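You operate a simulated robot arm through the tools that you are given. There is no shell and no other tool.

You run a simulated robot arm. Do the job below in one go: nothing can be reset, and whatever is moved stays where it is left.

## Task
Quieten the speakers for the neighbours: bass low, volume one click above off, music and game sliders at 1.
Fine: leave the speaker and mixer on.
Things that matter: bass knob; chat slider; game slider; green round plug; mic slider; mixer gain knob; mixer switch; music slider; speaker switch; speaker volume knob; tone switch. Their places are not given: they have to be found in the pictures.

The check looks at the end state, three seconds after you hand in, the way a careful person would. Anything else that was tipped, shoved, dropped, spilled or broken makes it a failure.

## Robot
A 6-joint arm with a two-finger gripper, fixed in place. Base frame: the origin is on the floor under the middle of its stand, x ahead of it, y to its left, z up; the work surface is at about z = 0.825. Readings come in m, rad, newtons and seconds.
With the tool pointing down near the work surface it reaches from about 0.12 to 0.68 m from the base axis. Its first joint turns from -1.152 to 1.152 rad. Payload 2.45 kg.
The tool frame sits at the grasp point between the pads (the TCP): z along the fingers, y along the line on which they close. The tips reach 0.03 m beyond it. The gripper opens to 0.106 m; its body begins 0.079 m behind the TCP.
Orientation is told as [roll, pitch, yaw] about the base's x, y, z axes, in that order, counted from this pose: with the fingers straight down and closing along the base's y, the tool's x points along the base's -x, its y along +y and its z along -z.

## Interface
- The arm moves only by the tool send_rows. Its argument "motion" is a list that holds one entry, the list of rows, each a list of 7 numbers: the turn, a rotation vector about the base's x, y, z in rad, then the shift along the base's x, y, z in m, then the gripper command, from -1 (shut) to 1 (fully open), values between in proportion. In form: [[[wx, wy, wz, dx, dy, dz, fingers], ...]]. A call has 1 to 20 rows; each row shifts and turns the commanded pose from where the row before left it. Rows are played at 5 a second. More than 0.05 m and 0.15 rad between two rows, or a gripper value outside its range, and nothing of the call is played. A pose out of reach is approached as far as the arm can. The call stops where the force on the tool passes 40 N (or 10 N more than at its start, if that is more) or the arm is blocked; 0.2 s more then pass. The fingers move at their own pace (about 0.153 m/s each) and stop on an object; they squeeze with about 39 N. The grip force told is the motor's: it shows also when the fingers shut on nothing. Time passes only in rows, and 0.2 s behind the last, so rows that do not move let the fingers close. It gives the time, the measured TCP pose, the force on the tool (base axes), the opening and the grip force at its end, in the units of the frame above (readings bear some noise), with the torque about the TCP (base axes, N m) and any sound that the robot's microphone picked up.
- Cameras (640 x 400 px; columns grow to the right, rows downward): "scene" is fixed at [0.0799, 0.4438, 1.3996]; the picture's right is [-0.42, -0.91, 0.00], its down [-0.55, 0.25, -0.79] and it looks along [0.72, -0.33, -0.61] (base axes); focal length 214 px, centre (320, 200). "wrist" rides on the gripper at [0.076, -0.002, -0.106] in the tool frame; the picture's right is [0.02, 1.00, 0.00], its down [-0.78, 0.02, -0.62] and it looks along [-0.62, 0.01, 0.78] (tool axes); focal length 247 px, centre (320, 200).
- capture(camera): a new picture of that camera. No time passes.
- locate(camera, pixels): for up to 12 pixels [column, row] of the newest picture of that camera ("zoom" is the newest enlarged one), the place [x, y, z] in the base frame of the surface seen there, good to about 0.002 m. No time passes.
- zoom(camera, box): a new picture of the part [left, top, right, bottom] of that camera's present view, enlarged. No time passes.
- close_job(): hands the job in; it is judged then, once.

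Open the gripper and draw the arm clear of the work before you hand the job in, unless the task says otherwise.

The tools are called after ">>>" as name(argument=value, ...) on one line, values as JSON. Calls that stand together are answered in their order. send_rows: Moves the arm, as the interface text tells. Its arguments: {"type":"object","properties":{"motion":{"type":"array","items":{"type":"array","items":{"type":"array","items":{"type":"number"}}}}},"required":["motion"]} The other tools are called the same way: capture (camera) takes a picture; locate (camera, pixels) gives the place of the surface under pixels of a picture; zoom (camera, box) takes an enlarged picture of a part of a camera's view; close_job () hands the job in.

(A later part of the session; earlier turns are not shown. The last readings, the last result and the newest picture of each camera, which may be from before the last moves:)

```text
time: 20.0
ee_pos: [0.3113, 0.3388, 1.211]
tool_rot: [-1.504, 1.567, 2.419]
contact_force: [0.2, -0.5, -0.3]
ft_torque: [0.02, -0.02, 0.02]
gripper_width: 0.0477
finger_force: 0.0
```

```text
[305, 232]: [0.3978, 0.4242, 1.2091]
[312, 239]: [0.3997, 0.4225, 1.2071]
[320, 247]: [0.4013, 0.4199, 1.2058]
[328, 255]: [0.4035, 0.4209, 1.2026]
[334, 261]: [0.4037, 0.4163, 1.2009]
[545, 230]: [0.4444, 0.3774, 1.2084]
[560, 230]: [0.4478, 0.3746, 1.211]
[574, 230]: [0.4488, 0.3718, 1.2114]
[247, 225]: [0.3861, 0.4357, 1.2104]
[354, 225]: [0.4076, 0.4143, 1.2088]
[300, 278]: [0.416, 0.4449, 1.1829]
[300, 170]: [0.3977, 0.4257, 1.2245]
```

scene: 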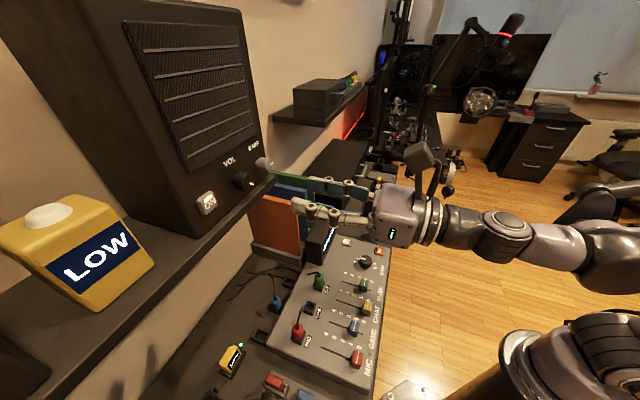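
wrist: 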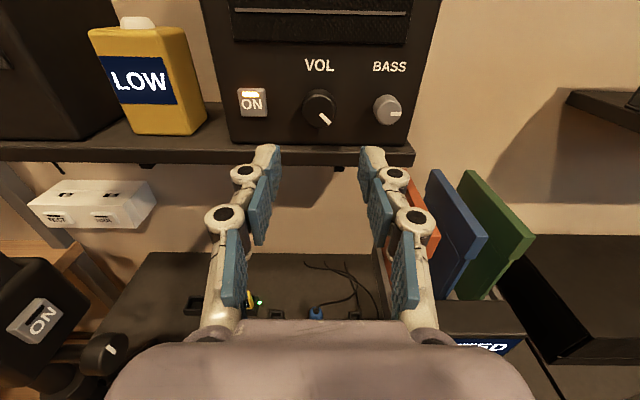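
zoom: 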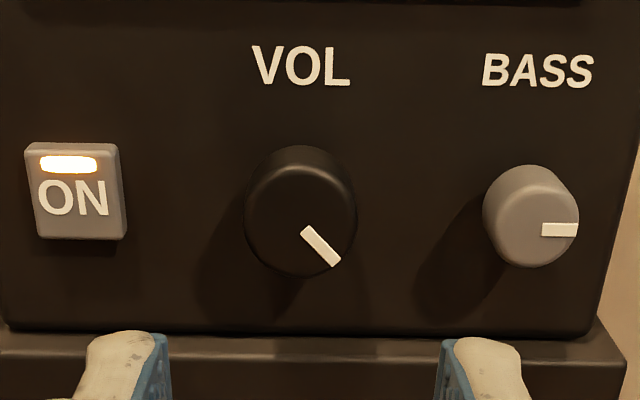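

VOL centre is v≈-0.0199, z≈1.211, radius 0.0152, with the pointer about 40° below horizontal-right. I advance with fingers open at 0.048 to just short of the knob.

>>> send_rows(motion=[[[0, 0, 0, 0.017, 0.0175, 0, -0.1], [0, 0, 0, 0.017, 0.0175, 0, -0.1], [0, 0, 0, 0.0172, 0.0172, 0, -0.1], [0, 0, 0, 0, 0, 0, -0.1]]])

>>> capture(camera="wrist")

>>> zoom(camera="wrist", box=[230, 80, 420, 200])

>>> capture(camera="scene")

```text
time: 21.0
ee_pos: [0.3634, 0.3919, 1.2111]
tool_rot: [-1.398, 1.57, 2.53]
contact_force: [-0.3, 0.0, -0.6]
ft_torque: [-0.01, -0.01, 0.01]
gripper_width: 0.0477
finger_force: 0.1
```

```text
taken
```

wrist: 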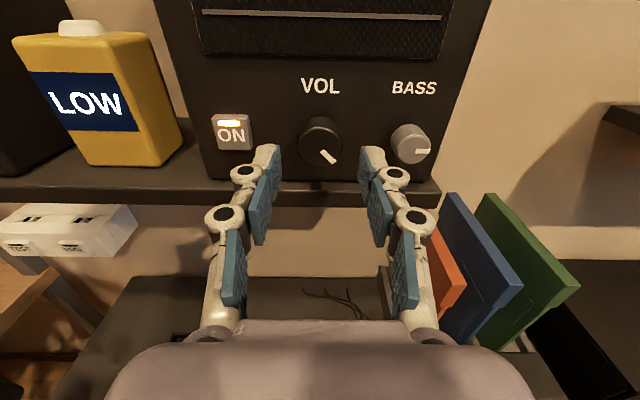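

```text
3.33 times, centred on (325, 140) of wrist
```

zoom: 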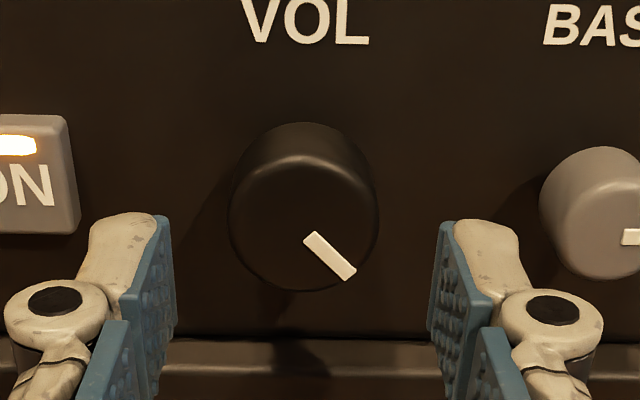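

```text
taken
```

scene: 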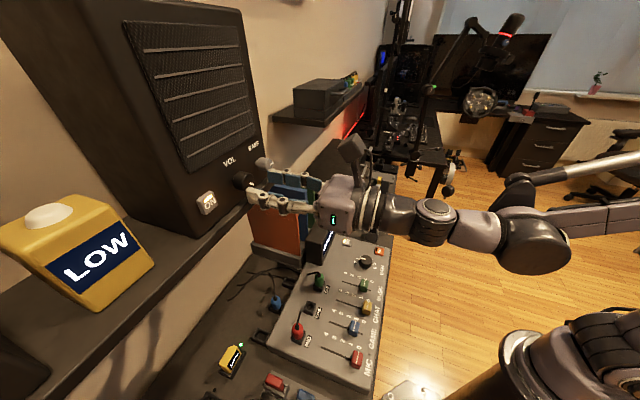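

Knob (zoom x≈304) is centred between the pads (170 and 432). I advance the remaining 0.039 m so the tips flank the knob, staying about 7 mm off the face.

>>> send_rows(motion=[[[0, 0, 0, 0.0092, 0.0092, 0, -0.1], [0, 0, 0, 0.0092, 0.0092, 0, -0.1], [0, 0, 0, 0.0091, 0.0091, 0, -0.1], [0, 0, 0, 0, 0, 0, -0.1]]])

>>> capture(camera="wrist")

>>> zoom(camera="wrist", box=[230, 80, 420, 200])

>>> zoom(camera="scene", box=[190, 130, 310, 220])

```text
time: 22.0
ee_pos: [0.3905, 0.4194, 1.21]
tool_rot: [-1.399, 1.568, 2.528]
contact_force: [-0.3, 0.6, 0.2]
ft_torque: [0.02, -0.03, 0.01]
gripper_width: 0.0479
finger_force: 0.0
```

```text
taken
```

wrist: 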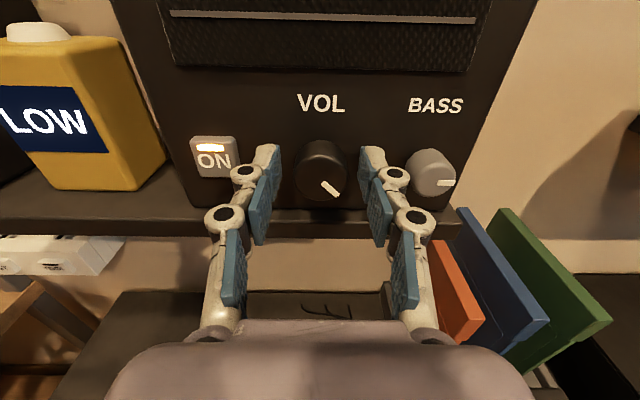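

```text
3.33 times, centred on (325, 140) of wrist
```

zoom: 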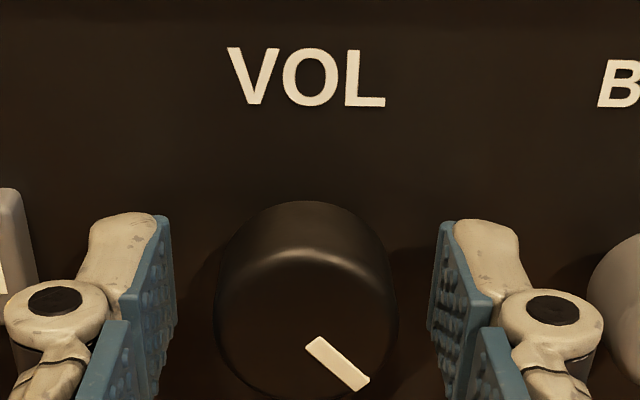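

```text
4.44 times, centred on (250, 175) of scene
```

zoom: 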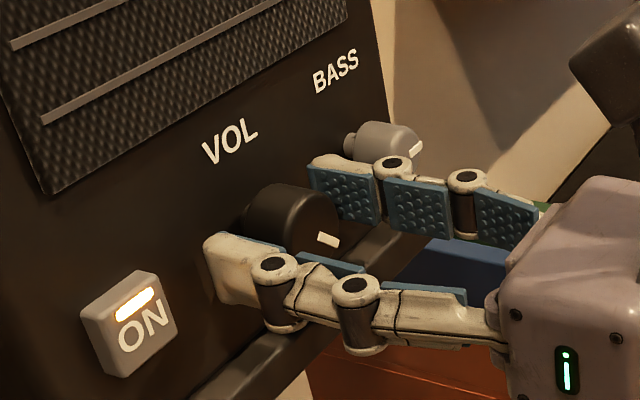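

The pads flank the VOL knob evenly. I close gradually to about its diameter (0.030) and read the forces.

>>> send_rows(motion=[[[0, 0, 0, 0, 0, 0, -0.3], [0, 0, 0, 0, 0, 0, -0.4], [0, 0, 0, 0, 0, 0, -0.45], [0, 0, 0, 0, 0, 0, -0.45]]])

>>> zoom(camera="wrist", box=[230, 80, 420, 200])

```text
time: 23.0
ee_pos: [0.3901, 0.4183, 1.2102]
tool_rot: [-1.396, 1.57, 2.53]
contact_force: [1.7, -2.2, -0.1]
ft_torque: [0.02, -0.03, -0.07]
gripper_width: 0.0314
finger_force: 45.4
```

```text
3.33 times, centred on (325, 140) of wrist
```

zoom: 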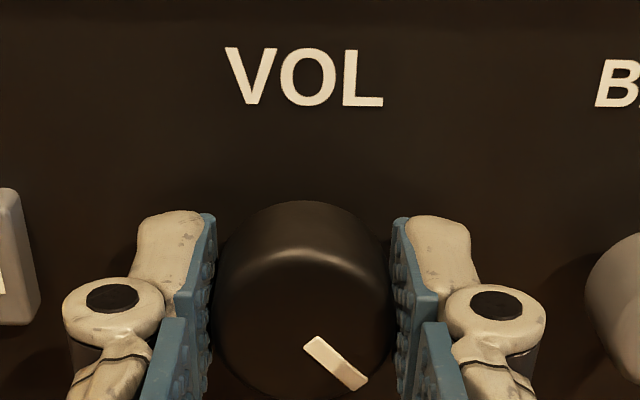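

Firm hold at 0.0314 m with only about 2.8 N of side load. I start turning counter-clockwise (as seen from the front) by about 0.3 rad and listen.

>>> send_rows(motion=[[[-0.0707, -0.0707, 0, 0, 0, 0, -0.45], [-0.0707, -0.0707, 0, 0, 0, 0, -0.45], [-0.0707, -0.0707, 0, 0, 0, 0, -0.45], [0, 0, 0, 0, 0, 0, -0.45]]])

>>> zoom(camera="wrist", box=[230, 80, 420, 200])

>>> zoom(camera="scene", box=[190, 130, 310, 220])

```text
time: 24.0
ee_pos: [0.3911, 0.4194, 1.21]
tool_rot: [1.571, 1.272, -0.786]
contact_force: [1.4, 0.0, -4.9]
ft_torque: [-0.08, 0.09, -0.05]
gripper_width: 0.0311
finger_force: 45.3
```

```text
3.33 times, centred on (325, 140) of wrist
```

zoom: 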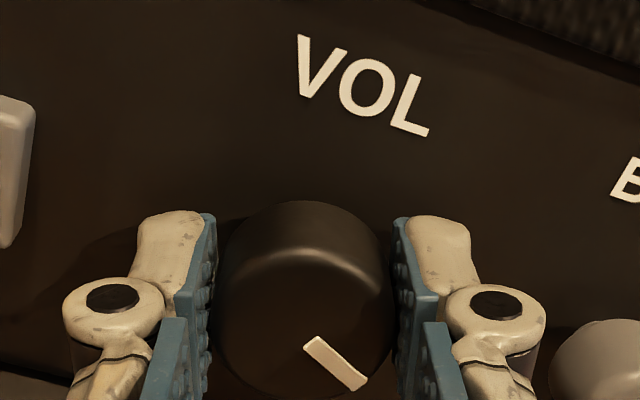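

```text
4.44 times, centred on (250, 175) of scene
```

zoom: 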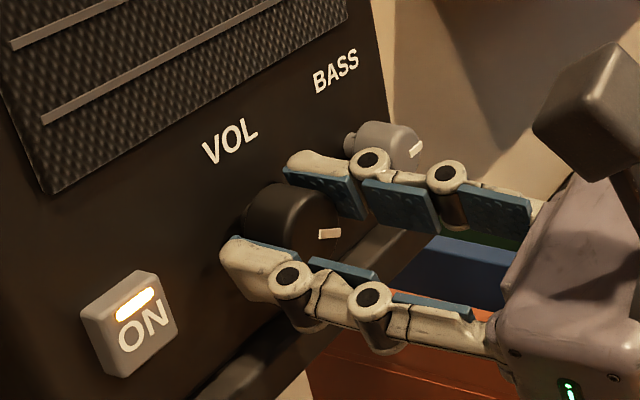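

The pointer moved with the gripper (0.3 rad) with no sound reported yet. I keep turning another 0.5 rad counter-clockwise.

>>> send_rows(motion=[[[-0.0707, -0.0707, 0, 0, 0, 0, -0.45], [-0.0707, -0.0707, 0, 0, 0, 0, -0.45], [-0.0707, -0.0707, 0, 0, 0, 0, -0.45], [-0.0707, -0.0707, 0, 0, 0, 0, -0.45], [-0.0707, -0.0707, 0, 0, 0, 0, -0.45], [0, 0, 0, 0, 0, 0, -0.45]]])

>>> zoom(camera="wrist", box=[230, 80, 420, 200])

```text
time: 25.4
ee_pos: [0.3901, 0.4198, 1.2105]
tool_rot: [1.573, 0.77, -0.781]
contact_force: [-5.4, 8.2, -10.4]
ft_torque: [-0.22, 0.23, 0.19]
gripper_width: 0.0312
finger_force: 45.0
```

```text
3.33 times, centred on (325, 140) of wrist
```

zoom: 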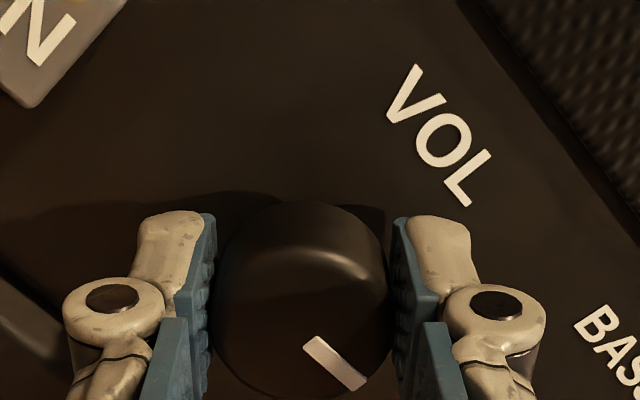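

The knob follows but a lateral load of about 14 N has built up along the closing line, so the knob centre is slightly lower than the TCP. I shift the tool down and left by about 1 mm to relieve it before continuing.

>>> send_rows(motion=[[[0, 0, 0, -0.0003, 0.0003, -0.001, -0.45], [0, 0, 0, 0, 0, 0, -0.45]]])

>>> zoom(camera="scene", box=[190, 130, 310, 220])

```text
time: 26.0
ee_pos: [0.3889, 0.4192, 1.2102]
tool_rot: [1.574, 0.771, -0.784]
contact_force: [-3.4, 9.5, 12.1]
ft_torque: [0.49, -0.45, 0.78]
gripper_width: 0.0313
finger_force: 45.3
```

```text
4.44 times, centred on (250, 175) of scene
```

zoom: 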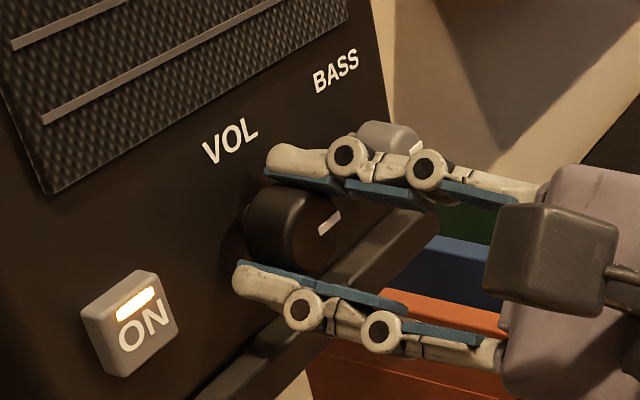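

Vertical load flipped to +12 N, so stiffness is about 22 N/mm; I move half back up and a little more left to balance.

>>> send_rows(motion=[[[0, 0, 0, -0.0004, 0.0004, 0.0005, -0.45], [0, 0, 0, 0, 0, 0, -0.45]]])

```text
time: 26.6
ee_pos: [0.3888, 0.4195, 1.2097]
tool_rot: [1.571, 0.771, -0.785]
contact_force: [0.9, 12.6, 1.9]
ft_torque: [0.32, -0.3, 0.76]
gripper_width: 0.0313
finger_force: 45.5
```

The knob itself turns nearly torque-free, so most of this is misalignment stress. I open slightly to relax, then will re-centre and hold more lightly.

>>> send_rows(motion=[[[0, 0, 0, 0, 0, 0, -0.3], [0, 0, 0, 0, 0, 0, -0.3]]])

>>> capture(camera="wrist")

>>> zoom(camera="wrist", box=[260, 100, 380, 200])

>>> zoom(camera="scene", box=[190, 130, 310, 220])

```text
time: 27.2
ee_pos: [0.3893, 0.4181, 1.21]
tool_rot: [1.574, 0.773, -0.787]
contact_force: [0.0, -0.6, -0.2]
ft_torque: [0.01, 0.03, -0.02]
gripper_width: 0.0369
finger_force: 0.0
```

```text
taken
```

wrist: 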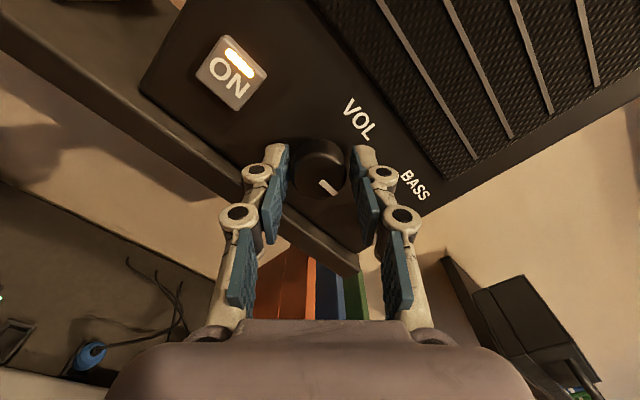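

```text
4.00 times, centred on (320, 150) of wrist
```

zoom: 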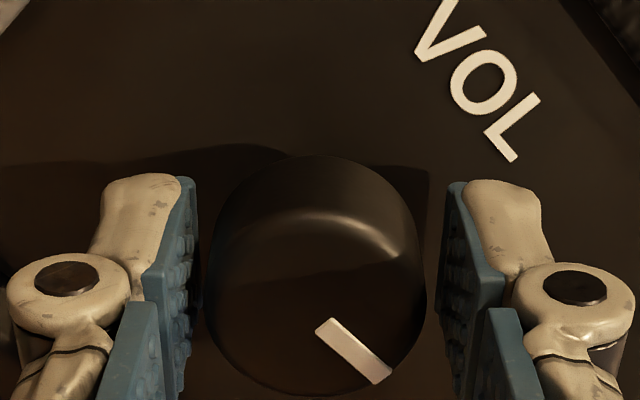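

```text
4.44 times, centred on (250, 175) of scene
```

zoom: 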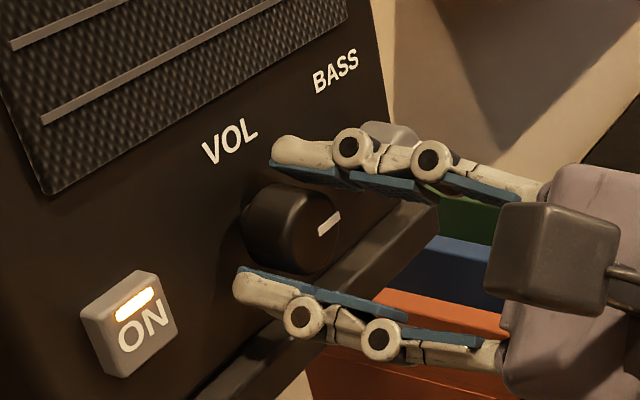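

The speaker hasn't shifted, and the knob is centred between the pads. I check the pointer's present angle via locate to see if it snapped to a detent on release.

>>> locate(camera="wrist", pixels=[[322, 182], [328, 187], [335, 193], [320, 170], [300, 175], [340, 175]])

>>> zoom(camera="scene", box=[225, 155, 285, 205])

>>> locate(camera="zoom", pixels=[[420, 235], [390, 260], [405, 248], [440, 225], [330, 250]])

```text
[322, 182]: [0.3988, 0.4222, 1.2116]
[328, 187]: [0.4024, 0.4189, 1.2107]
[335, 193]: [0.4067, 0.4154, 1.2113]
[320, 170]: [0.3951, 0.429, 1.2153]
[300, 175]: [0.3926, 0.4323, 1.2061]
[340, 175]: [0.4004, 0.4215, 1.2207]
```

```text
8.00 times, centred on (255, 180) of scene
```

zoom: 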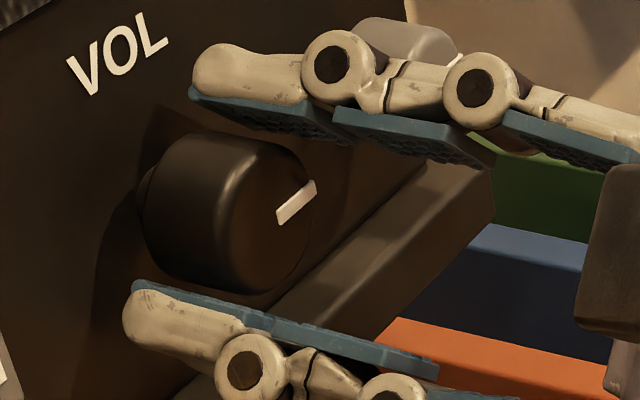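

```text
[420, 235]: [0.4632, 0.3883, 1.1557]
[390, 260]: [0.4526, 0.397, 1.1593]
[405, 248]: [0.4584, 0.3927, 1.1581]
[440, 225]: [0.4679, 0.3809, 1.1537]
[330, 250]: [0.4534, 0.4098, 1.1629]
```

No snap occurred (pointer still 40° in tool view), so the knob just holds by friction. I re-centre by +0.6 mm sideways and close with a lighter width command to see the grip force.

>>> send_rows(motion=[[[0, 0, 0, 0.0004, -0.0004, 0, -0.36], [0, 0, 0, 0, 0, 0, -0.4], [0, 0, 0, 0, 0, 0, -0.412], [0, 0, 0, 0, 0, 0, -0.412]]])

```text
time: 28.2
ee_pos: [0.3904, 0.4194, 1.2102]
tool_rot: [1.574, 0.774, -0.786]
contact_force: [-1.1, 1.1, -1.7]
ft_torque: [-0.05, 0.05, 0.12]
gripper_width: 0.0332
finger_force: 1.7
```

Light contact (1.7 N, width 0.0332). I close a bit more to get a modest hold.

>>> send_rows(motion=[[[0, 0, 0, 0, 0, 0, -0.42], [0, 0, 0, 0, 0, 0, -0.42]]])

```text
time: 28.8
ee_pos: [0.3901, 0.4194, 1.2101]
tool_rot: [1.573, 0.773, -0.786]
contact_force: [-2.8, 0.7, -2.0]
ft_torque: [-0.06, 0.03, 0.08]
gripper_width: 0.0331
finger_force: 1.7
```

Only the lower-left finger is touching (net force along −y of the tool), so the knob sits about 0.9 mm toward that finger. I shift the tool that way.

>>> send_rows(motion=[[[0, 0, 0, -0.00045, 0.00045, -0.00065, -0.42], [0, 0, 0, 0, 0, 0, -0.42], [0, 0, 0, 0, 0, 0, -0.42]]])

```text
time: 29.6
ee_pos: [0.3895, 0.4187, 1.2089]
tool_rot: [1.572, 0.774, -0.787]
contact_force: [0.0, -0.3, -0.5]
ft_torque: [-0.03, 0.01, -0.07]
gripper_width: 0.032
finger_force: 1.1
```

Side force is nearly zero now with width 0.032. I close slightly more for a hold.

>>> send_rows(motion=[[[0, 0, 0, 0, 0, 0, -0.44], [0, 0, 0, 0, 0, 0, -0.44]]])

```text
time: 30.2
ee_pos: [0.3901, 0.4197, 1.2101]
tool_rot: [1.572, 0.773, -0.784]
contact_force: [0.6, -0.5, -0.6]
ft_torque: [-0.12, 0.03, -0.11]
gripper_width: 0.0313
finger_force: 44.2
```

Firm grip with under 1 N net force. I continue counter-clockwise by 0.5 rad.

>>> send_rows(motion=[[[-0.0707, -0.0707, 0, 0, 0, 0, -0.44], [-0.0707, -0.0707, 0, 0, 0, 0, -0.44], [-0.0707, -0.0707, 0, 0, 0, 0, -0.44], [-0.0707, -0.0707, 0, 0, 0, 0, -0.44], [-0.0707, -0.0707, 0, 0, 0, 0, -0.44], [0, 0, 0, 0, 0, 0, -0.44]]])

>>> zoom(camera="wrist", box=[260, 100, 380, 200])

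```text
time: 31.6
ee_pos: [0.3901, 0.4203, 1.21]
tool_rot: [1.571, 0.27, -0.786]
contact_force: [4.1, 0.9, -3.1]
ft_torque: [-0.15, 0.1, -0.41]
gripper_width: 0.0312
finger_force: 45.4
```

```text
4.00 times, centred on (320, 150) of wrist
```

zoom: 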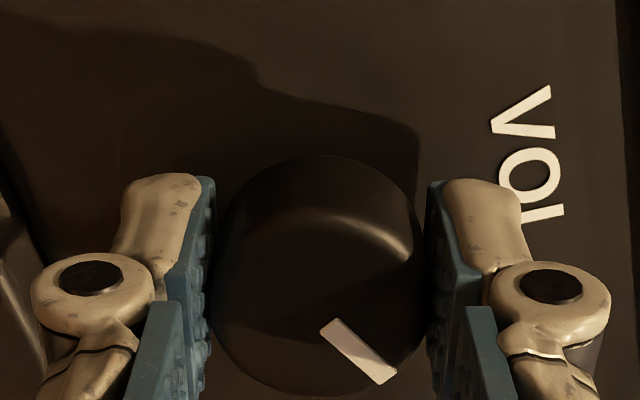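

Forces stay low (≈5 N) and the pointer follows. I go on with another 0.6 rad counter-clockwise.

>>> send_rows(motion=[[[-0.0707, -0.0707, 0, 0, 0, 0, -0.44], [-0.0707, -0.0707, 0, 0, 0, 0, -0.44], [-0.0707, -0.0707, 0, 0, 0, 0, -0.44], [-0.0707, -0.0707, 0, 0, 0, 0, -0.44], [-0.0707, -0.0707, 0, 0, 0, 0, -0.44], [-0.0707, -0.0707, 0, 0, 0, 0, -0.44], [0, 0, 0, 0, 0, 0, -0.44]]])

>>> zoom(camera="wrist", box=[260, 100, 380, 200])

>>> capture(camera="scene")

```text
time: 33.2
ee_pos: [0.3893, 0.4183, 1.2091]
tool_rot: [1.573, -0.328, -0.785]
contact_force: [-1.6, -9.0, -23.0]
ft_torque: [-0.42, 0.47, -0.23]
gripper_width: 0.0314
finger_force: 45.4
```

```text
4.00 times, centred on (320, 150) of wrist
```

zoom: 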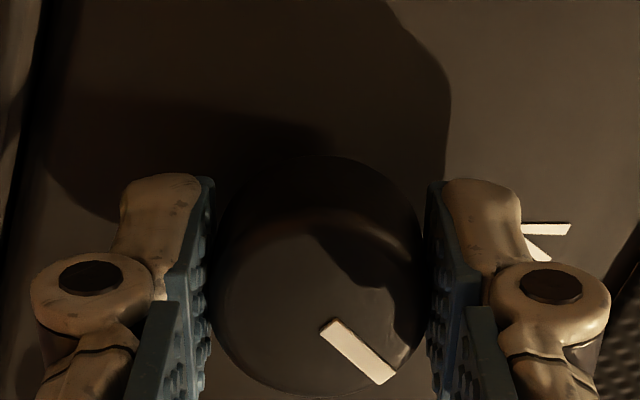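

```text
taken
```

scene: 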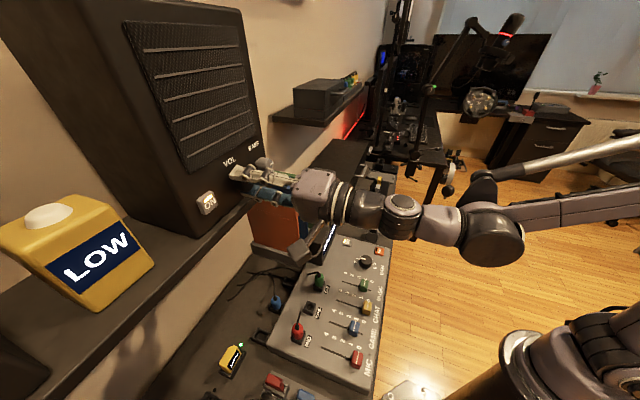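

Now about 23 N of load along the closing line has built up; I relieve it by moving the tool down about 0.9 mm and slightly right.

>>> send_rows(motion=[[[0, 0, 0, 0.0002, -0.0002, -0.0009, -0.44], [0, 0, 0, 0, 0, 0, -0.44]]])

```text
time: 33.8
ee_pos: [0.3902, 0.4195, 1.2087]
tool_rot: [1.573, -0.329, -0.784]
contact_force: [-4.3, -9.5, -9.0]
ft_torque: [-0.1, 0.11, -0.5]
gripper_width: 0.0314
finger_force: 45.2
```

Load has dropped to about 10 N; I trim a bit more (down 0.4 mm, back 0.4 mm) and continue turning 0.5 rad.

>>> send_rows(motion=[[[0, 0, 0, -0.0002, -0.0004, -0.0004, -0.44], [-0.0707, -0.0707, 0, 0, 0, 0, -0.44], [-0.0707, -0.0707, 0, 0, 0, 0, -0.44], [-0.0707, -0.0707, 0, 0, 0, 0, -0.44], [-0.0707, -0.0707, 0, 0, 0, 0, -0.44], [-0.0707, -0.0707, 0, 0, 0, 0, -0.44], [0, 0, 0, 0, 0, 0, -0.44]]])

>>> zoom(camera="wrist", box=[260, 100, 380, 200])

```text
time: 35.4
ee_pos: [0.3898, 0.4191, 1.2088]
tool_rot: [1.573, -0.827, -0.785]
contact_force: [6.5, 4.0, 1.6]
ft_torque: [0.27, 0.3, 0.05]
gripper_width: 0.0312
finger_force: 44.9
```

```text
4.00 times, centred on (320, 150) of wrist
```

zoom: 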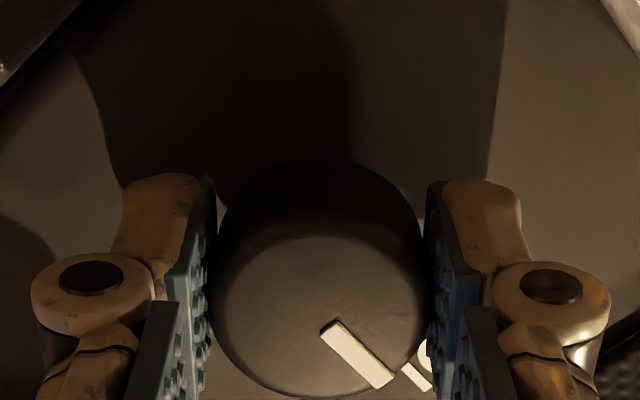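

Force is low but a resisting torque of about 0.4 N m about the knob axis has appeared. I check the scene view for the pointer before turning further.

>>> zoom(camera="scene", box=[210, 140, 300, 210])

>>> capture(camera="wrist")

```text
5.71 times, centred on (255, 175) of scene
```

zoom: 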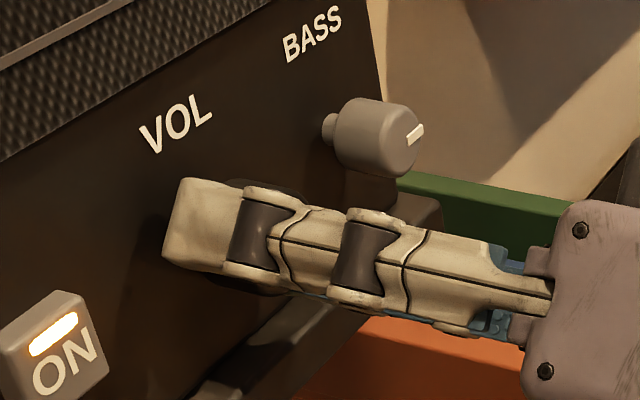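

```text
taken
```

wrist: 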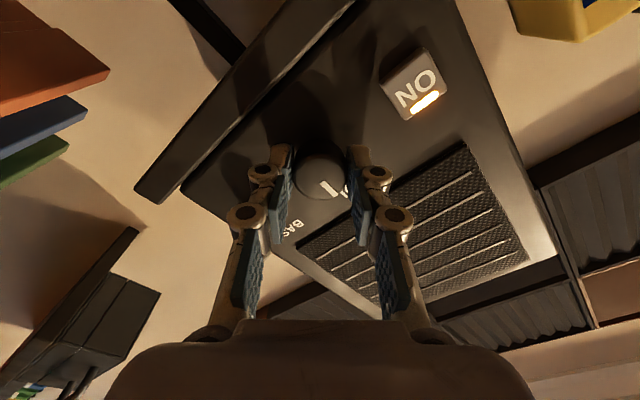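

The pointer now points at the VOL label (about 12 o'clock) and everything tracks. I continue 0.4 rad further counter-clockwise.

>>> send_rows(motion=[[[-0.0707, -0.0707, 0, 0, 0, 0, -0.44], [-0.0707, -0.0707, 0, 0, 0, 0, -0.44], [-0.0707, -0.0707, 0, 0, 0, 0, -0.44], [-0.0707, -0.0707, 0, 0, 0, 0, -0.44], [0, 0, 0, 0, 0, 0, -0.44]]])

>>> zoom(camera="wrist", box=[260, 100, 380, 200])

```text
time: 36.6
ee_pos: [0.3894, 0.4182, 1.209]
tool_rot: [1.572, -1.227, -0.786]
contact_force: [0.6, -2.9, -3.2]
ft_torque: [0.1, 0.35, -0.11]
gripper_width: 0.0316
finger_force: 44.9
```

```text
4.00 times, centred on (320, 150) of wrist
```

zoom: 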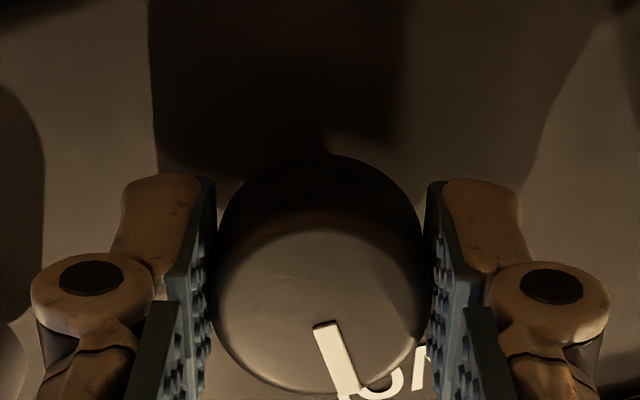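

The pointer lagged the gripper this time (its angle in the tool view went from ~40° to ~75°), so the knob resisted and the pads slipped—perhaps an end stop near 12 o'clock. I release and look.

>>> send_rows(motion=[[[0, 0, 0, 0, 0, 0, -0.3], [0, 0, 0, 0, 0, 0, -0.2], [0, 0, 0, 0, 0, 0, -0.2]]])

>>> zoom(camera="wrist", box=[260, 100, 380, 200])

>>> locate(camera="zoom", pixels=[[325, 330], [333, 350], [343, 385], [322, 300], [230, 300], [410, 300]])

>>> zoom(camera="scene", box=[210, 140, 300, 210])

```text
time: 37.4
ee_pos: [0.3892, 0.4198, 1.2076]
tool_rot: [1.573, -1.227, -0.786]
contact_force: [-0.2, 0.0, 0.4]
ft_torque: [0.01, 0.0, -0.03]
gripper_width: 0.0425
finger_force: 0.0
```

```text
4.00 times, centred on (320, 150) of wrist
```

zoom: 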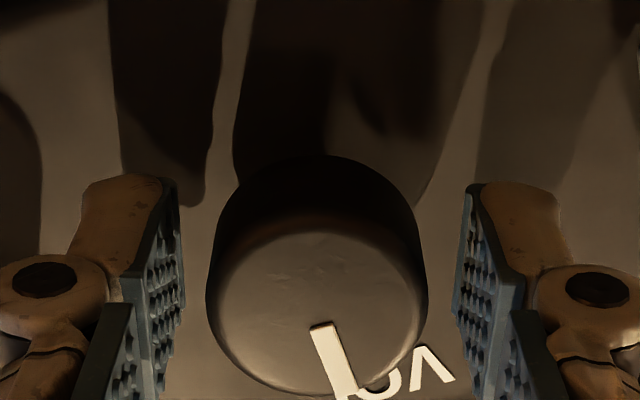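

```text
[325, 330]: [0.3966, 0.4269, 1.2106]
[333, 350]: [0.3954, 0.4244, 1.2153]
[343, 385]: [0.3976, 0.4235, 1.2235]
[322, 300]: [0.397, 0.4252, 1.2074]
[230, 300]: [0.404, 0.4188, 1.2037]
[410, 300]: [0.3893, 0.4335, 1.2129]
```

```text
5.71 times, centred on (255, 175) of scene
```

zoom: 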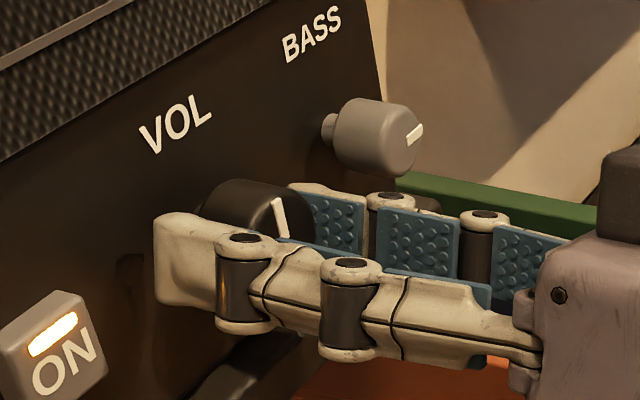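

The pointer is at about 12 o'clock (≈+3°±5), where the knob resisted with ~0.4 N m. To test whether this is the end stop, I roll the open gripper back clockwise 0.8 rad, re-centred, for a fresh grip.

>>> send_rows(motion=[[[0.0707, 0.0707, 0, 0.0003, -0.0003, 0, -0.2], [0.0707, 0.0707, 0, 0.0002, -0.0002, 0, -0.2], [0.0707, 0.0707, 0, 0, 0, 0, -0.2], [0.0707, 0.0707, 0, 0, 0, 0, -0.2], [0.0707, 0.0707, 0, 0, 0, 0, -0.2], [0.0707, 0.0707, 0, 0, 0, 0, -0.2], [0.0707, 0.0707, 0, 0, 0, 0, -0.2], [0.0707, 0.0707, 0, 0, 0, 0, -0.2], [0, 0, 0, 0, 0, 0, -0.2]]])

>>> zoom(camera="wrist", box=[260, 100, 380, 200])

>>> zoom(camera="scene", box=[210, 140, 300, 210])

```text
time: 39.4
ee_pos: [0.3886, 0.4188, 1.2093]
tool_rot: [1.574, -0.425, -0.784]
contact_force: [0.0, 1.2, 0.3]
ft_torque: [0.02, 0.02, 0.0]
gripper_width: 0.042
finger_force: 0.0
```

```text
4.00 times, centred on (320, 150) of wrist
```

zoom: 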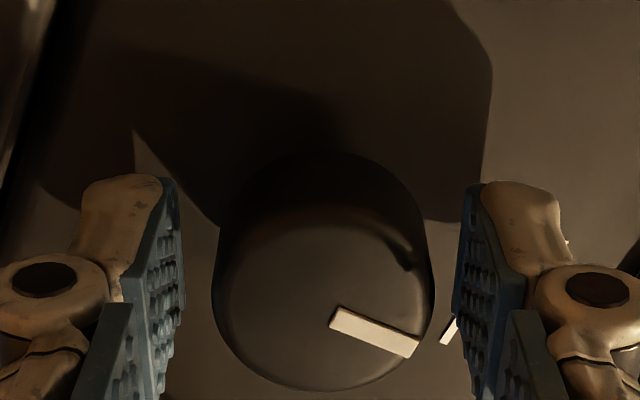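

```text
5.71 times, centred on (255, 175) of scene
```

zoom: 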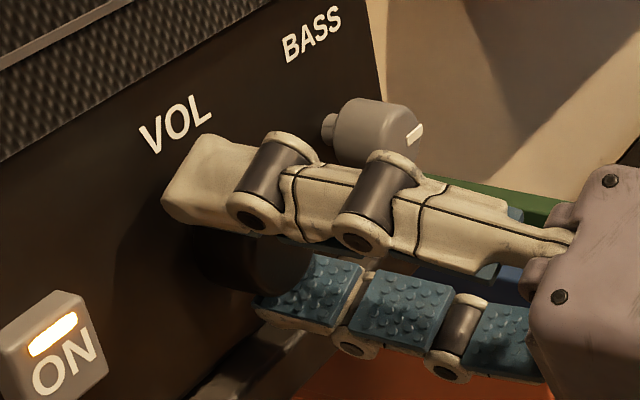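

Pointer is at about +4.5° from vertical and the knob is centred between the pads. I grip again and try 0.3 rad more counter-clockwise to see if it moves or slips.

>>> send_rows(motion=[[[0, 0, 0, 0, 0, 0, -0.36], [0, 0, 0, 0, 0, 0, -0.42], [0, 0, 0, 0, 0, 0, -0.45], [0, 0, 0, 0, 0, 0, -0.45], [-0.035, -0.035, 0, 0, 0, 0, -0.45], [-0.035, -0.035, 0, 0, 0, 0, -0.45], [0, 0, 0, 0, 0, 0, -0.45]]])

>>> zoom(camera="wrist", box=[260, 100, 380, 200])

```text
time: 41.0
ee_pos: [0.3895, 0.4195, 1.2081]
tool_rot: [1.573, -0.527, -0.784]
contact_force: [-2.2, 1.1, 6.1]
ft_torque: [0.11, -0.12, 0.07]
gripper_width: 0.0328
finger_force: 2.4
```

```text
4.00 times, centred on (320, 150) of wrist
```

zoom: 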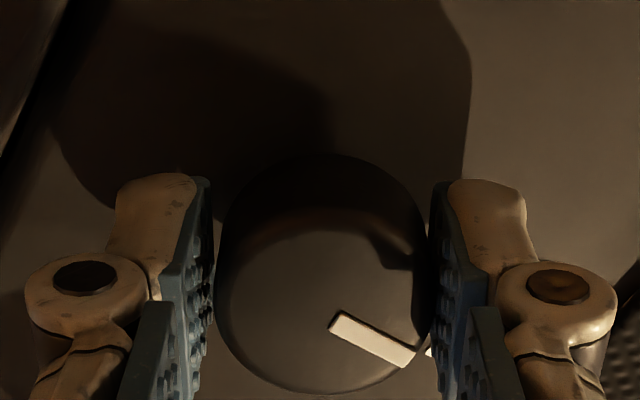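

Only the upper finger is touching (2.4 N), so I shift the tool 0.8 mm upward along its closing line to centre, keeping the grip command.

>>> send_rows(motion=[[[0, 0, 0, -0.0003, 0.0003, 0.0007, -0.45], [0, 0, 0, 0, 0, 0, -0.45], [0, 0, 0, 0, 0, 0, -0.45]]])

>>> zoom(camera="wrist", box=[260, 100, 380, 200])

```text
time: 41.8
ee_pos: [0.3913, 0.4179, 1.2099]
tool_rot: [1.572, -0.527, -0.786]
contact_force: [-1.7, 0.9, -4.2]
ft_torque: [-0.12, 0.12, 0.08]
gripper_width: 0.0313
finger_force: 44.9
```

```text
4.00 times, centred on (320, 150) of wrist
```

zoom: 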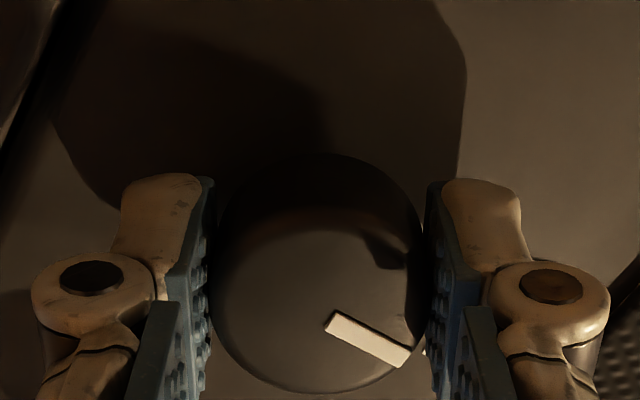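

Full grip now, pointer at about +4.7°. I turn 0.3 rad counter-clockwise.

>>> send_rows(motion=[[[-0.035, -0.035, 0, 0, 0, 0, -0.45], [-0.035, -0.035, 0, 0, 0, 0, -0.45], [-0.035, -0.035, 0, 0, 0, 0, -0.45], [-0.035, -0.035, 0, 0, 0, 0, -0.45], [-0.035, -0.035, 0, 0, 0, 0, -0.45], [-0.035, -0.035, 0, 0, 0, 0, -0.45], [0, 0, 0, 0, 0, 0, -0.45]]])

>>> zoom(camera="wrist", box=[260, 100, 380, 200])

```text
time: 43.4
ee_pos: [0.3912, 0.4199, 1.2088]
tool_rot: [1.573, -0.826, -0.785]
contact_force: [0.7, -0.2, -0.7]
ft_torque: [0.15, 0.28, 0.08]
gripper_width: 0.0314
finger_force: 45.0
```

```text
4.00 times, centred on (320, 150) of wrist
```

zoom: 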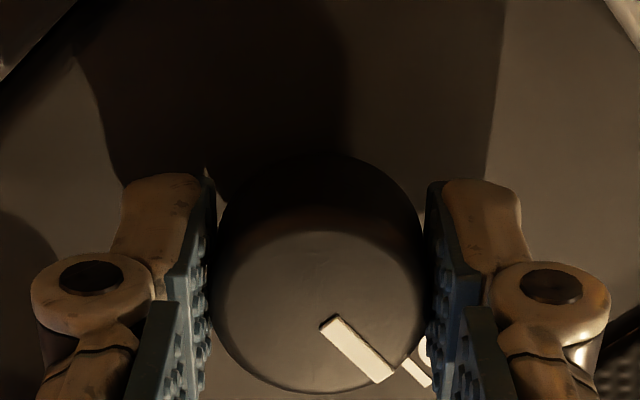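

The pointer stayed at about +3° while the gripper turned 17°, so this is the mechanical end stop (off). Now I turn clockwise in small amounts, listening for a click.

>>> send_rows(motion=[[[0.035, 0.035, 0, 0, 0, 0, -0.45], [0.035, 0.035, 0, 0, 0, 0, -0.45], [0.035, 0.035, 0, 0, 0, 0, -0.45], [0, 0, 0, 0, 0, 0, -0.45]]])

>>> zoom(camera="wrist", box=[260, 100, 380, 200])

```text
time: 44.4
ee_pos: [0.3905, 0.42, 1.2076]
tool_rot: [1.574, -0.674, -0.785]
contact_force: [-2.4, -2.4, 0.5]
ft_torque: [-0.05, 0.01, 0.08]
gripper_width: 0.031
finger_force: 44.9
```

```text
4.00 times, centred on (320, 150) of wrist
```

zoom: 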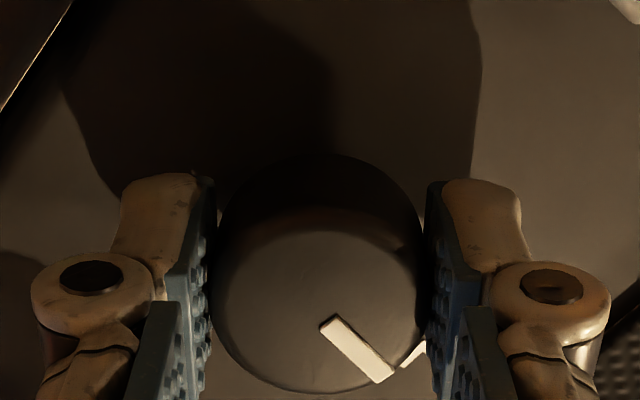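

The knob followed clockwise (pointer ≈ +12°), torque near zero, no sound. I release here to see whether a detent pulls the knob.

>>> send_rows(motion=[[[0, 0, 0, 0, 0, 0, -0.3], [0, 0, 0, 0, 0, 0, -0.2], [0, 0, 0, 0, 0, 0, -0.2]]])

>>> zoom(camera="wrist", box=[260, 100, 380, 200])

```text
time: 45.2
ee_pos: [0.3899, 0.4191, 1.2097]
tool_rot: [1.574, -0.675, -0.785]
contact_force: [-0.6, -0.5, 0.4]
ft_torque: [-0.04, 0.0, 0.0]
gripper_width: 0.0424
finger_force: 0.1
```

```text
4.00 times, centred on (320, 150) of wrist
```

zoom: 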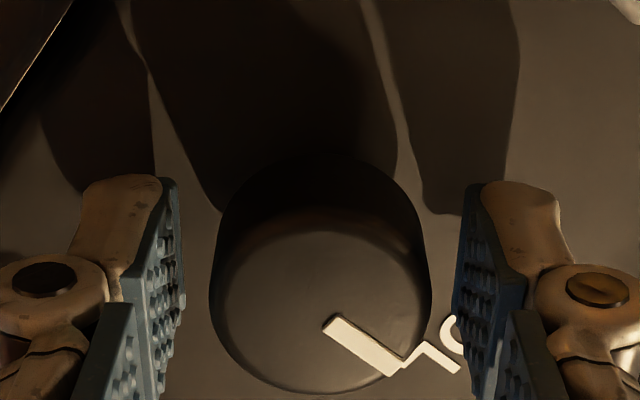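

On release the pointer sprang back from about +12° to +2°, so there are detents and off is at ~+2°. I re-grip and turn about 0.35 rad clockwise to find the next detent.

>>> send_rows(motion=[[[0, 0, 0, 0, 0, 0, -0.36], [0, 0, 0, 0, 0, 0, -0.42], [0, 0, 0, 0, 0, 0, -0.46], [0, 0, 0, 0, 0, 0, -0.46]]])

>>> zoom(camera="wrist", box=[260, 100, 380, 200])

```text
time: 46.2
ee_pos: [0.3893, 0.4178, 1.2085]
tool_rot: [1.572, -0.675, -0.786]
contact_force: [-1.0, -0.1, 1.4]
ft_torque: [0.04, 0.01, 0.01]
gripper_width: 0.0315
finger_force: 44.8
```

```text
4.00 times, centred on (320, 150) of wrist
```

zoom: 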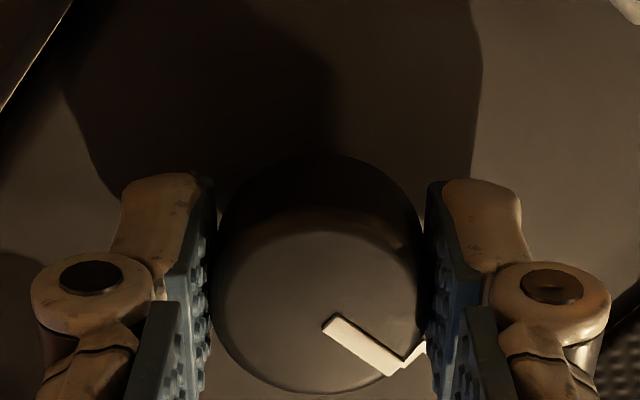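

Good full grip with very low net force. Now I turn clockwise 0.35 rad and watch torque and sound.

>>> send_rows(motion=[[[0.0495, 0.0495, 0, 0, 0, 0, -0.46], [0.0495, 0.0495, 0, 0, 0, 0, -0.46], [0.0495, 0.0495, 0, 0, 0, 0, -0.46], [0.0495, 0.0495, 0, 0, 0, 0, -0.46], [0.0495, 0.0495, 0, 0, 0, 0, -0.46], [0, 0, 0, 0, 0, 0, -0.46]]])

>>> zoom(camera="wrist", box=[260, 100, 380, 200])

```text
time: 47.6
ee_pos: [0.3898, 0.4181, 1.2085]
tool_rot: [1.571, -0.323, -0.786]
contact_force: [-2.5, 1.0, -5.0]
ft_torque: [-0.07, 0.09, -0.18]
gripper_width: 0.031
finger_force: 44.8
```

```text
4.00 times, centred on (320, 150) of wrist
```

zoom: 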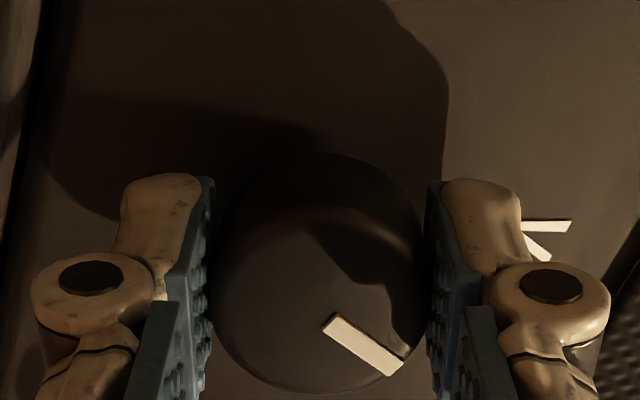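

Pointer is now at about +24° in the grip. I release to see which detent it settles in.

>>> send_rows(motion=[[[0, 0, 0, 0, 0, 0, -0.3], [0, 0, 0, 0, 0, 0, -0.2], [0, 0, 0, 0, 0, 0, -0.2]]])

>>> zoom(camera="wrist", box=[260, 100, 380, 200])

```text
time: 48.4
ee_pos: [0.3892, 0.4187, 1.2087]
tool_rot: [1.572, -0.326, -0.785]
contact_force: [0.3, 0.5, -0.1]
ft_torque: [0.01, 0.03, 0.01]
gripper_width: 0.0425
finger_force: 0.0
```

```text
4.00 times, centred on (320, 150) of wrist
```

zoom: 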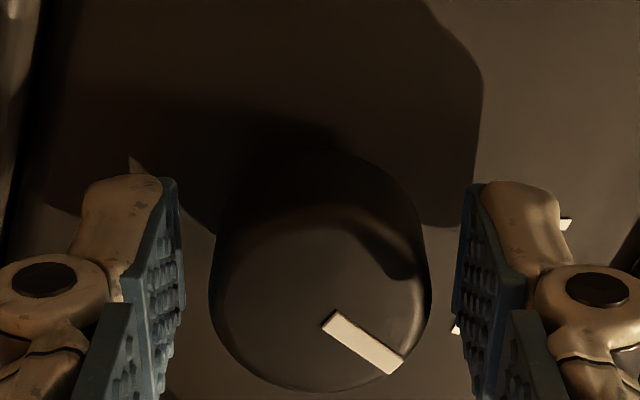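

It stayed at about +24°, consistent with a detent one step (~22.5°) above off. I verify by turning ~7° further clockwise and releasing to see whether it snaps back to 24°.

>>> send_rows(motion=[[[0, 0, 0, 0, 0, 0, -0.36], [0, 0, 0, 0, 0, 0, -0.42], [0, 0, 0, 0, 0, 0, -0.46], [0, 0, 0, 0, 0, 0, -0.46], [0.0424, 0.0424, 0, 0, 0, 0, -0.46], [0.0424, 0.0424, 0, 0, 0, 0, -0.46], [0, 0, 0, 0, 0, 0, -0.46]]])

>>> zoom(camera="wrist", box=[260, 100, 380, 200])

```text
time: 50.0
ee_pos: [0.3895, 0.4197, 1.2081]
tool_rot: [1.573, -0.206, -0.786]
contact_force: [0.6, 2.4, 1.3]
ft_torque: [0.06, -0.04, -0.28]
gripper_width: 0.0312
finger_force: 45.0
```

```text
4.00 times, centred on (320, 150) of wrist
```

zoom: 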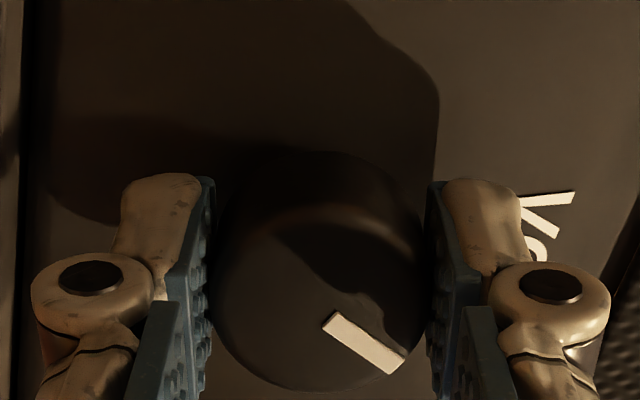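

The knob is now turned about 7° clockwise of the assumed detent. I release and compare the pointer.

>>> send_rows(motion=[[[0, 0, 0, 0, 0, 0, -0.3], [0, 0, 0, 0, 0, 0, -0.2], [0, 0, 0, 0, 0, 0, -0.2]]])

>>> zoom(camera="wrist", box=[260, 100, 380, 200])

```text
time: 50.8
ee_pos: [0.3897, 0.4182, 1.2086]
tool_rot: [1.573, -0.206, -0.785]
contact_force: [-1.1, 0.7, -0.3]
ft_torque: [-0.02, -0.03, 0.04]
gripper_width: 0.0424
finger_force: 0.1
```

```text
4.00 times, centred on (320, 150) of wrist
```

zoom: 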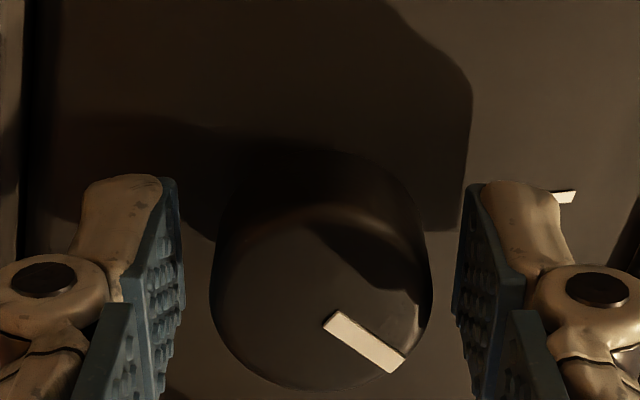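

It stayed near +29–31°, with no snap back, so the detent spacing is not 22.5° with a strong pull. I keep probing: grip, turn 8° clockwise, release, and read where the pointer rests.

>>> send_rows(motion=[[[0, 0, 0, 0, 0, 0, -0.36], [0, 0, 0, 0, 0, 0, -0.42], [0, 0, 0, 0, 0, 0, -0.46], [0, 0, 0, 0, 0, 0, -0.46], [0.0495, 0.0495, 0, 0, 0, 0, -0.46], [0.0495, 0.0495, 0, 0, 0, 0, -0.46], [0, 0, 0, 0, 0, 0, -0.46], [0, 0, 0, 0, 0, 0, -0.3], [0, 0, 0, 0, 0, 0, -0.2], [0, 0, 0, 0, 0, 0, -0.2]]])

>>> zoom(camera="wrist", box=[260, 100, 380, 200])

```text
time: 53.0
ee_pos: [0.3892, 0.4178, 1.2093]
tool_rot: [1.572, -0.064, -0.784]
contact_force: [1.0, -0.6, 0.4]
ft_torque: [-0.01, -0.01, -0.04]
gripper_width: 0.0425
finger_force: 0.2
```

```text
4.00 times, centred on (320, 150) of wrist
```

zoom: 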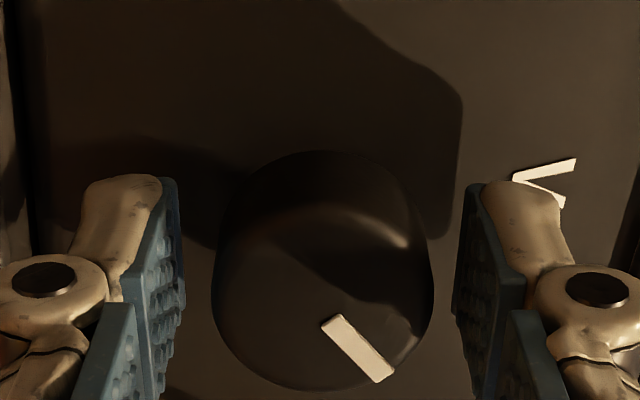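

The pointer jumped ahead to about +47° on release (from ~37°), so there is a detent at ~47°. To distinguish a 45° from a 22.5° spacing, I turn back counter-clockwise by 14° (to ~33°) and release.

>>> send_rows(motion=[[[0, 0, 0, 0, 0, 0, -0.36], [0, 0, 0, 0, 0, 0, -0.42], [0, 0, 0, 0, 0, 0, -0.46], [0, 0, 0, 0, 0, 0, -0.46], [-0.0431, -0.0431, 0, 0, 0, 0, -0.46], [-0.0431, -0.0431, 0, 0, 0, 0, -0.46], [-0.0431, -0.0431, 0, 0, 0, 0, -0.46], [-0.0431, -0.0431, 0, 0, 0, 0, -0.46], [0, 0, 0, 0, 0, 0, -0.46]]])

>>> zoom(camera="wrist", box=[260, 100, 380, 200])

```text
time: 55.0
ee_pos: [0.3902, 0.4191, 1.209]
tool_rot: [1.572, -0.311, -0.783]
contact_force: [0.7, 0.0, 4.6]
ft_torque: [0.11, -0.08, 0.0]
gripper_width: 0.0317
finger_force: 2.8
```

```text
4.00 times, centred on (320, 150) of wrist
```

zoom: 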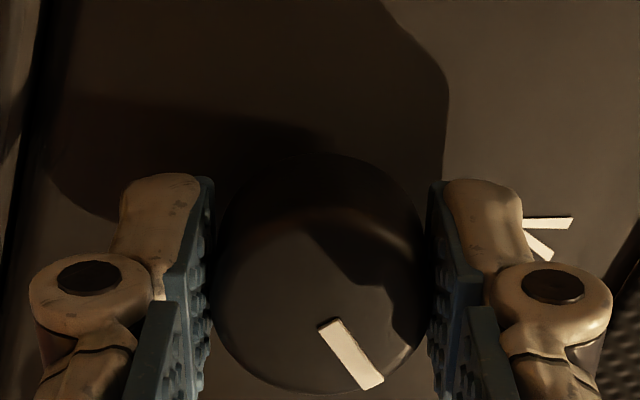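

The grip was one-sided (2.8 N), so it slipped and the pointer is at ~41°. I nudge up 0.5 mm to centre, and complete the turn by another 0.13 rad.

>>> send_rows(motion=[[[0, 0, 0, 0, 0, 0.0005, -0.46], [0, 0, 0, 0, 0, 0, -0.48], [0, 0, 0, 0, 0, 0, -0.48], [-0.0354, -0.0354, 0, 0, 0, 0, -0.48], [-0.0566, -0.0566, 0, 0, 0, 0, -0.48], [0, 0, 0, 0, 0, 0, -0.48]]])

>>> zoom(camera="wrist", box=[260, 100, 380, 200])

```text
time: 56.4
ee_pos: [0.39, 0.4196, 1.21]
tool_rot: [1.573, -0.44, -0.785]
contact_force: [2.0, 2.4, -20.5]
ft_torque: [-0.38, 0.39, -0.05]
gripper_width: 0.0309
finger_force: 45.0
```

```text
4.00 times, centred on (320, 150) of wrist
```

zoom: 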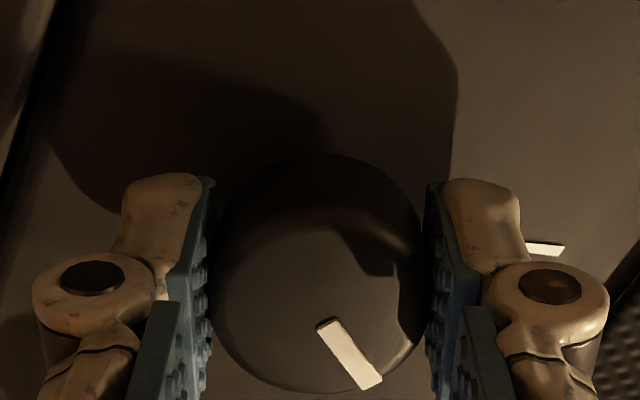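

Pointer is now at about +33° under a full grip. I release and see where it goes.

>>> send_rows(motion=[[[0, 0, 0, 0, 0, -0.0005, -0.4], [0, 0, 0, 0, 0, 0, -0.2], [0, 0, 0, 0, 0, 0, -0.2]]])

>>> zoom(camera="wrist", box=[260, 100, 380, 200])

```text
time: 57.2
ee_pos: [0.389, 0.4184, 1.2089]
tool_rot: [1.572, -0.437, -0.785]
contact_force: [0.5, 0.3, -0.3]
ft_torque: [0.05, -0.04, -0.02]
gripper_width: 0.0423
finger_force: 0.0
```

```text
4.00 times, centred on (320, 150) of wrist
```

zoom: 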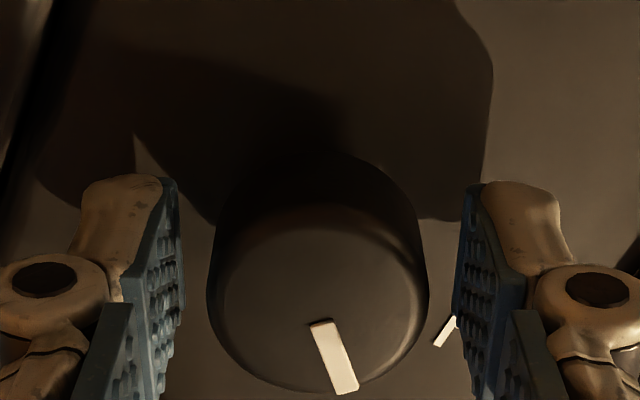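

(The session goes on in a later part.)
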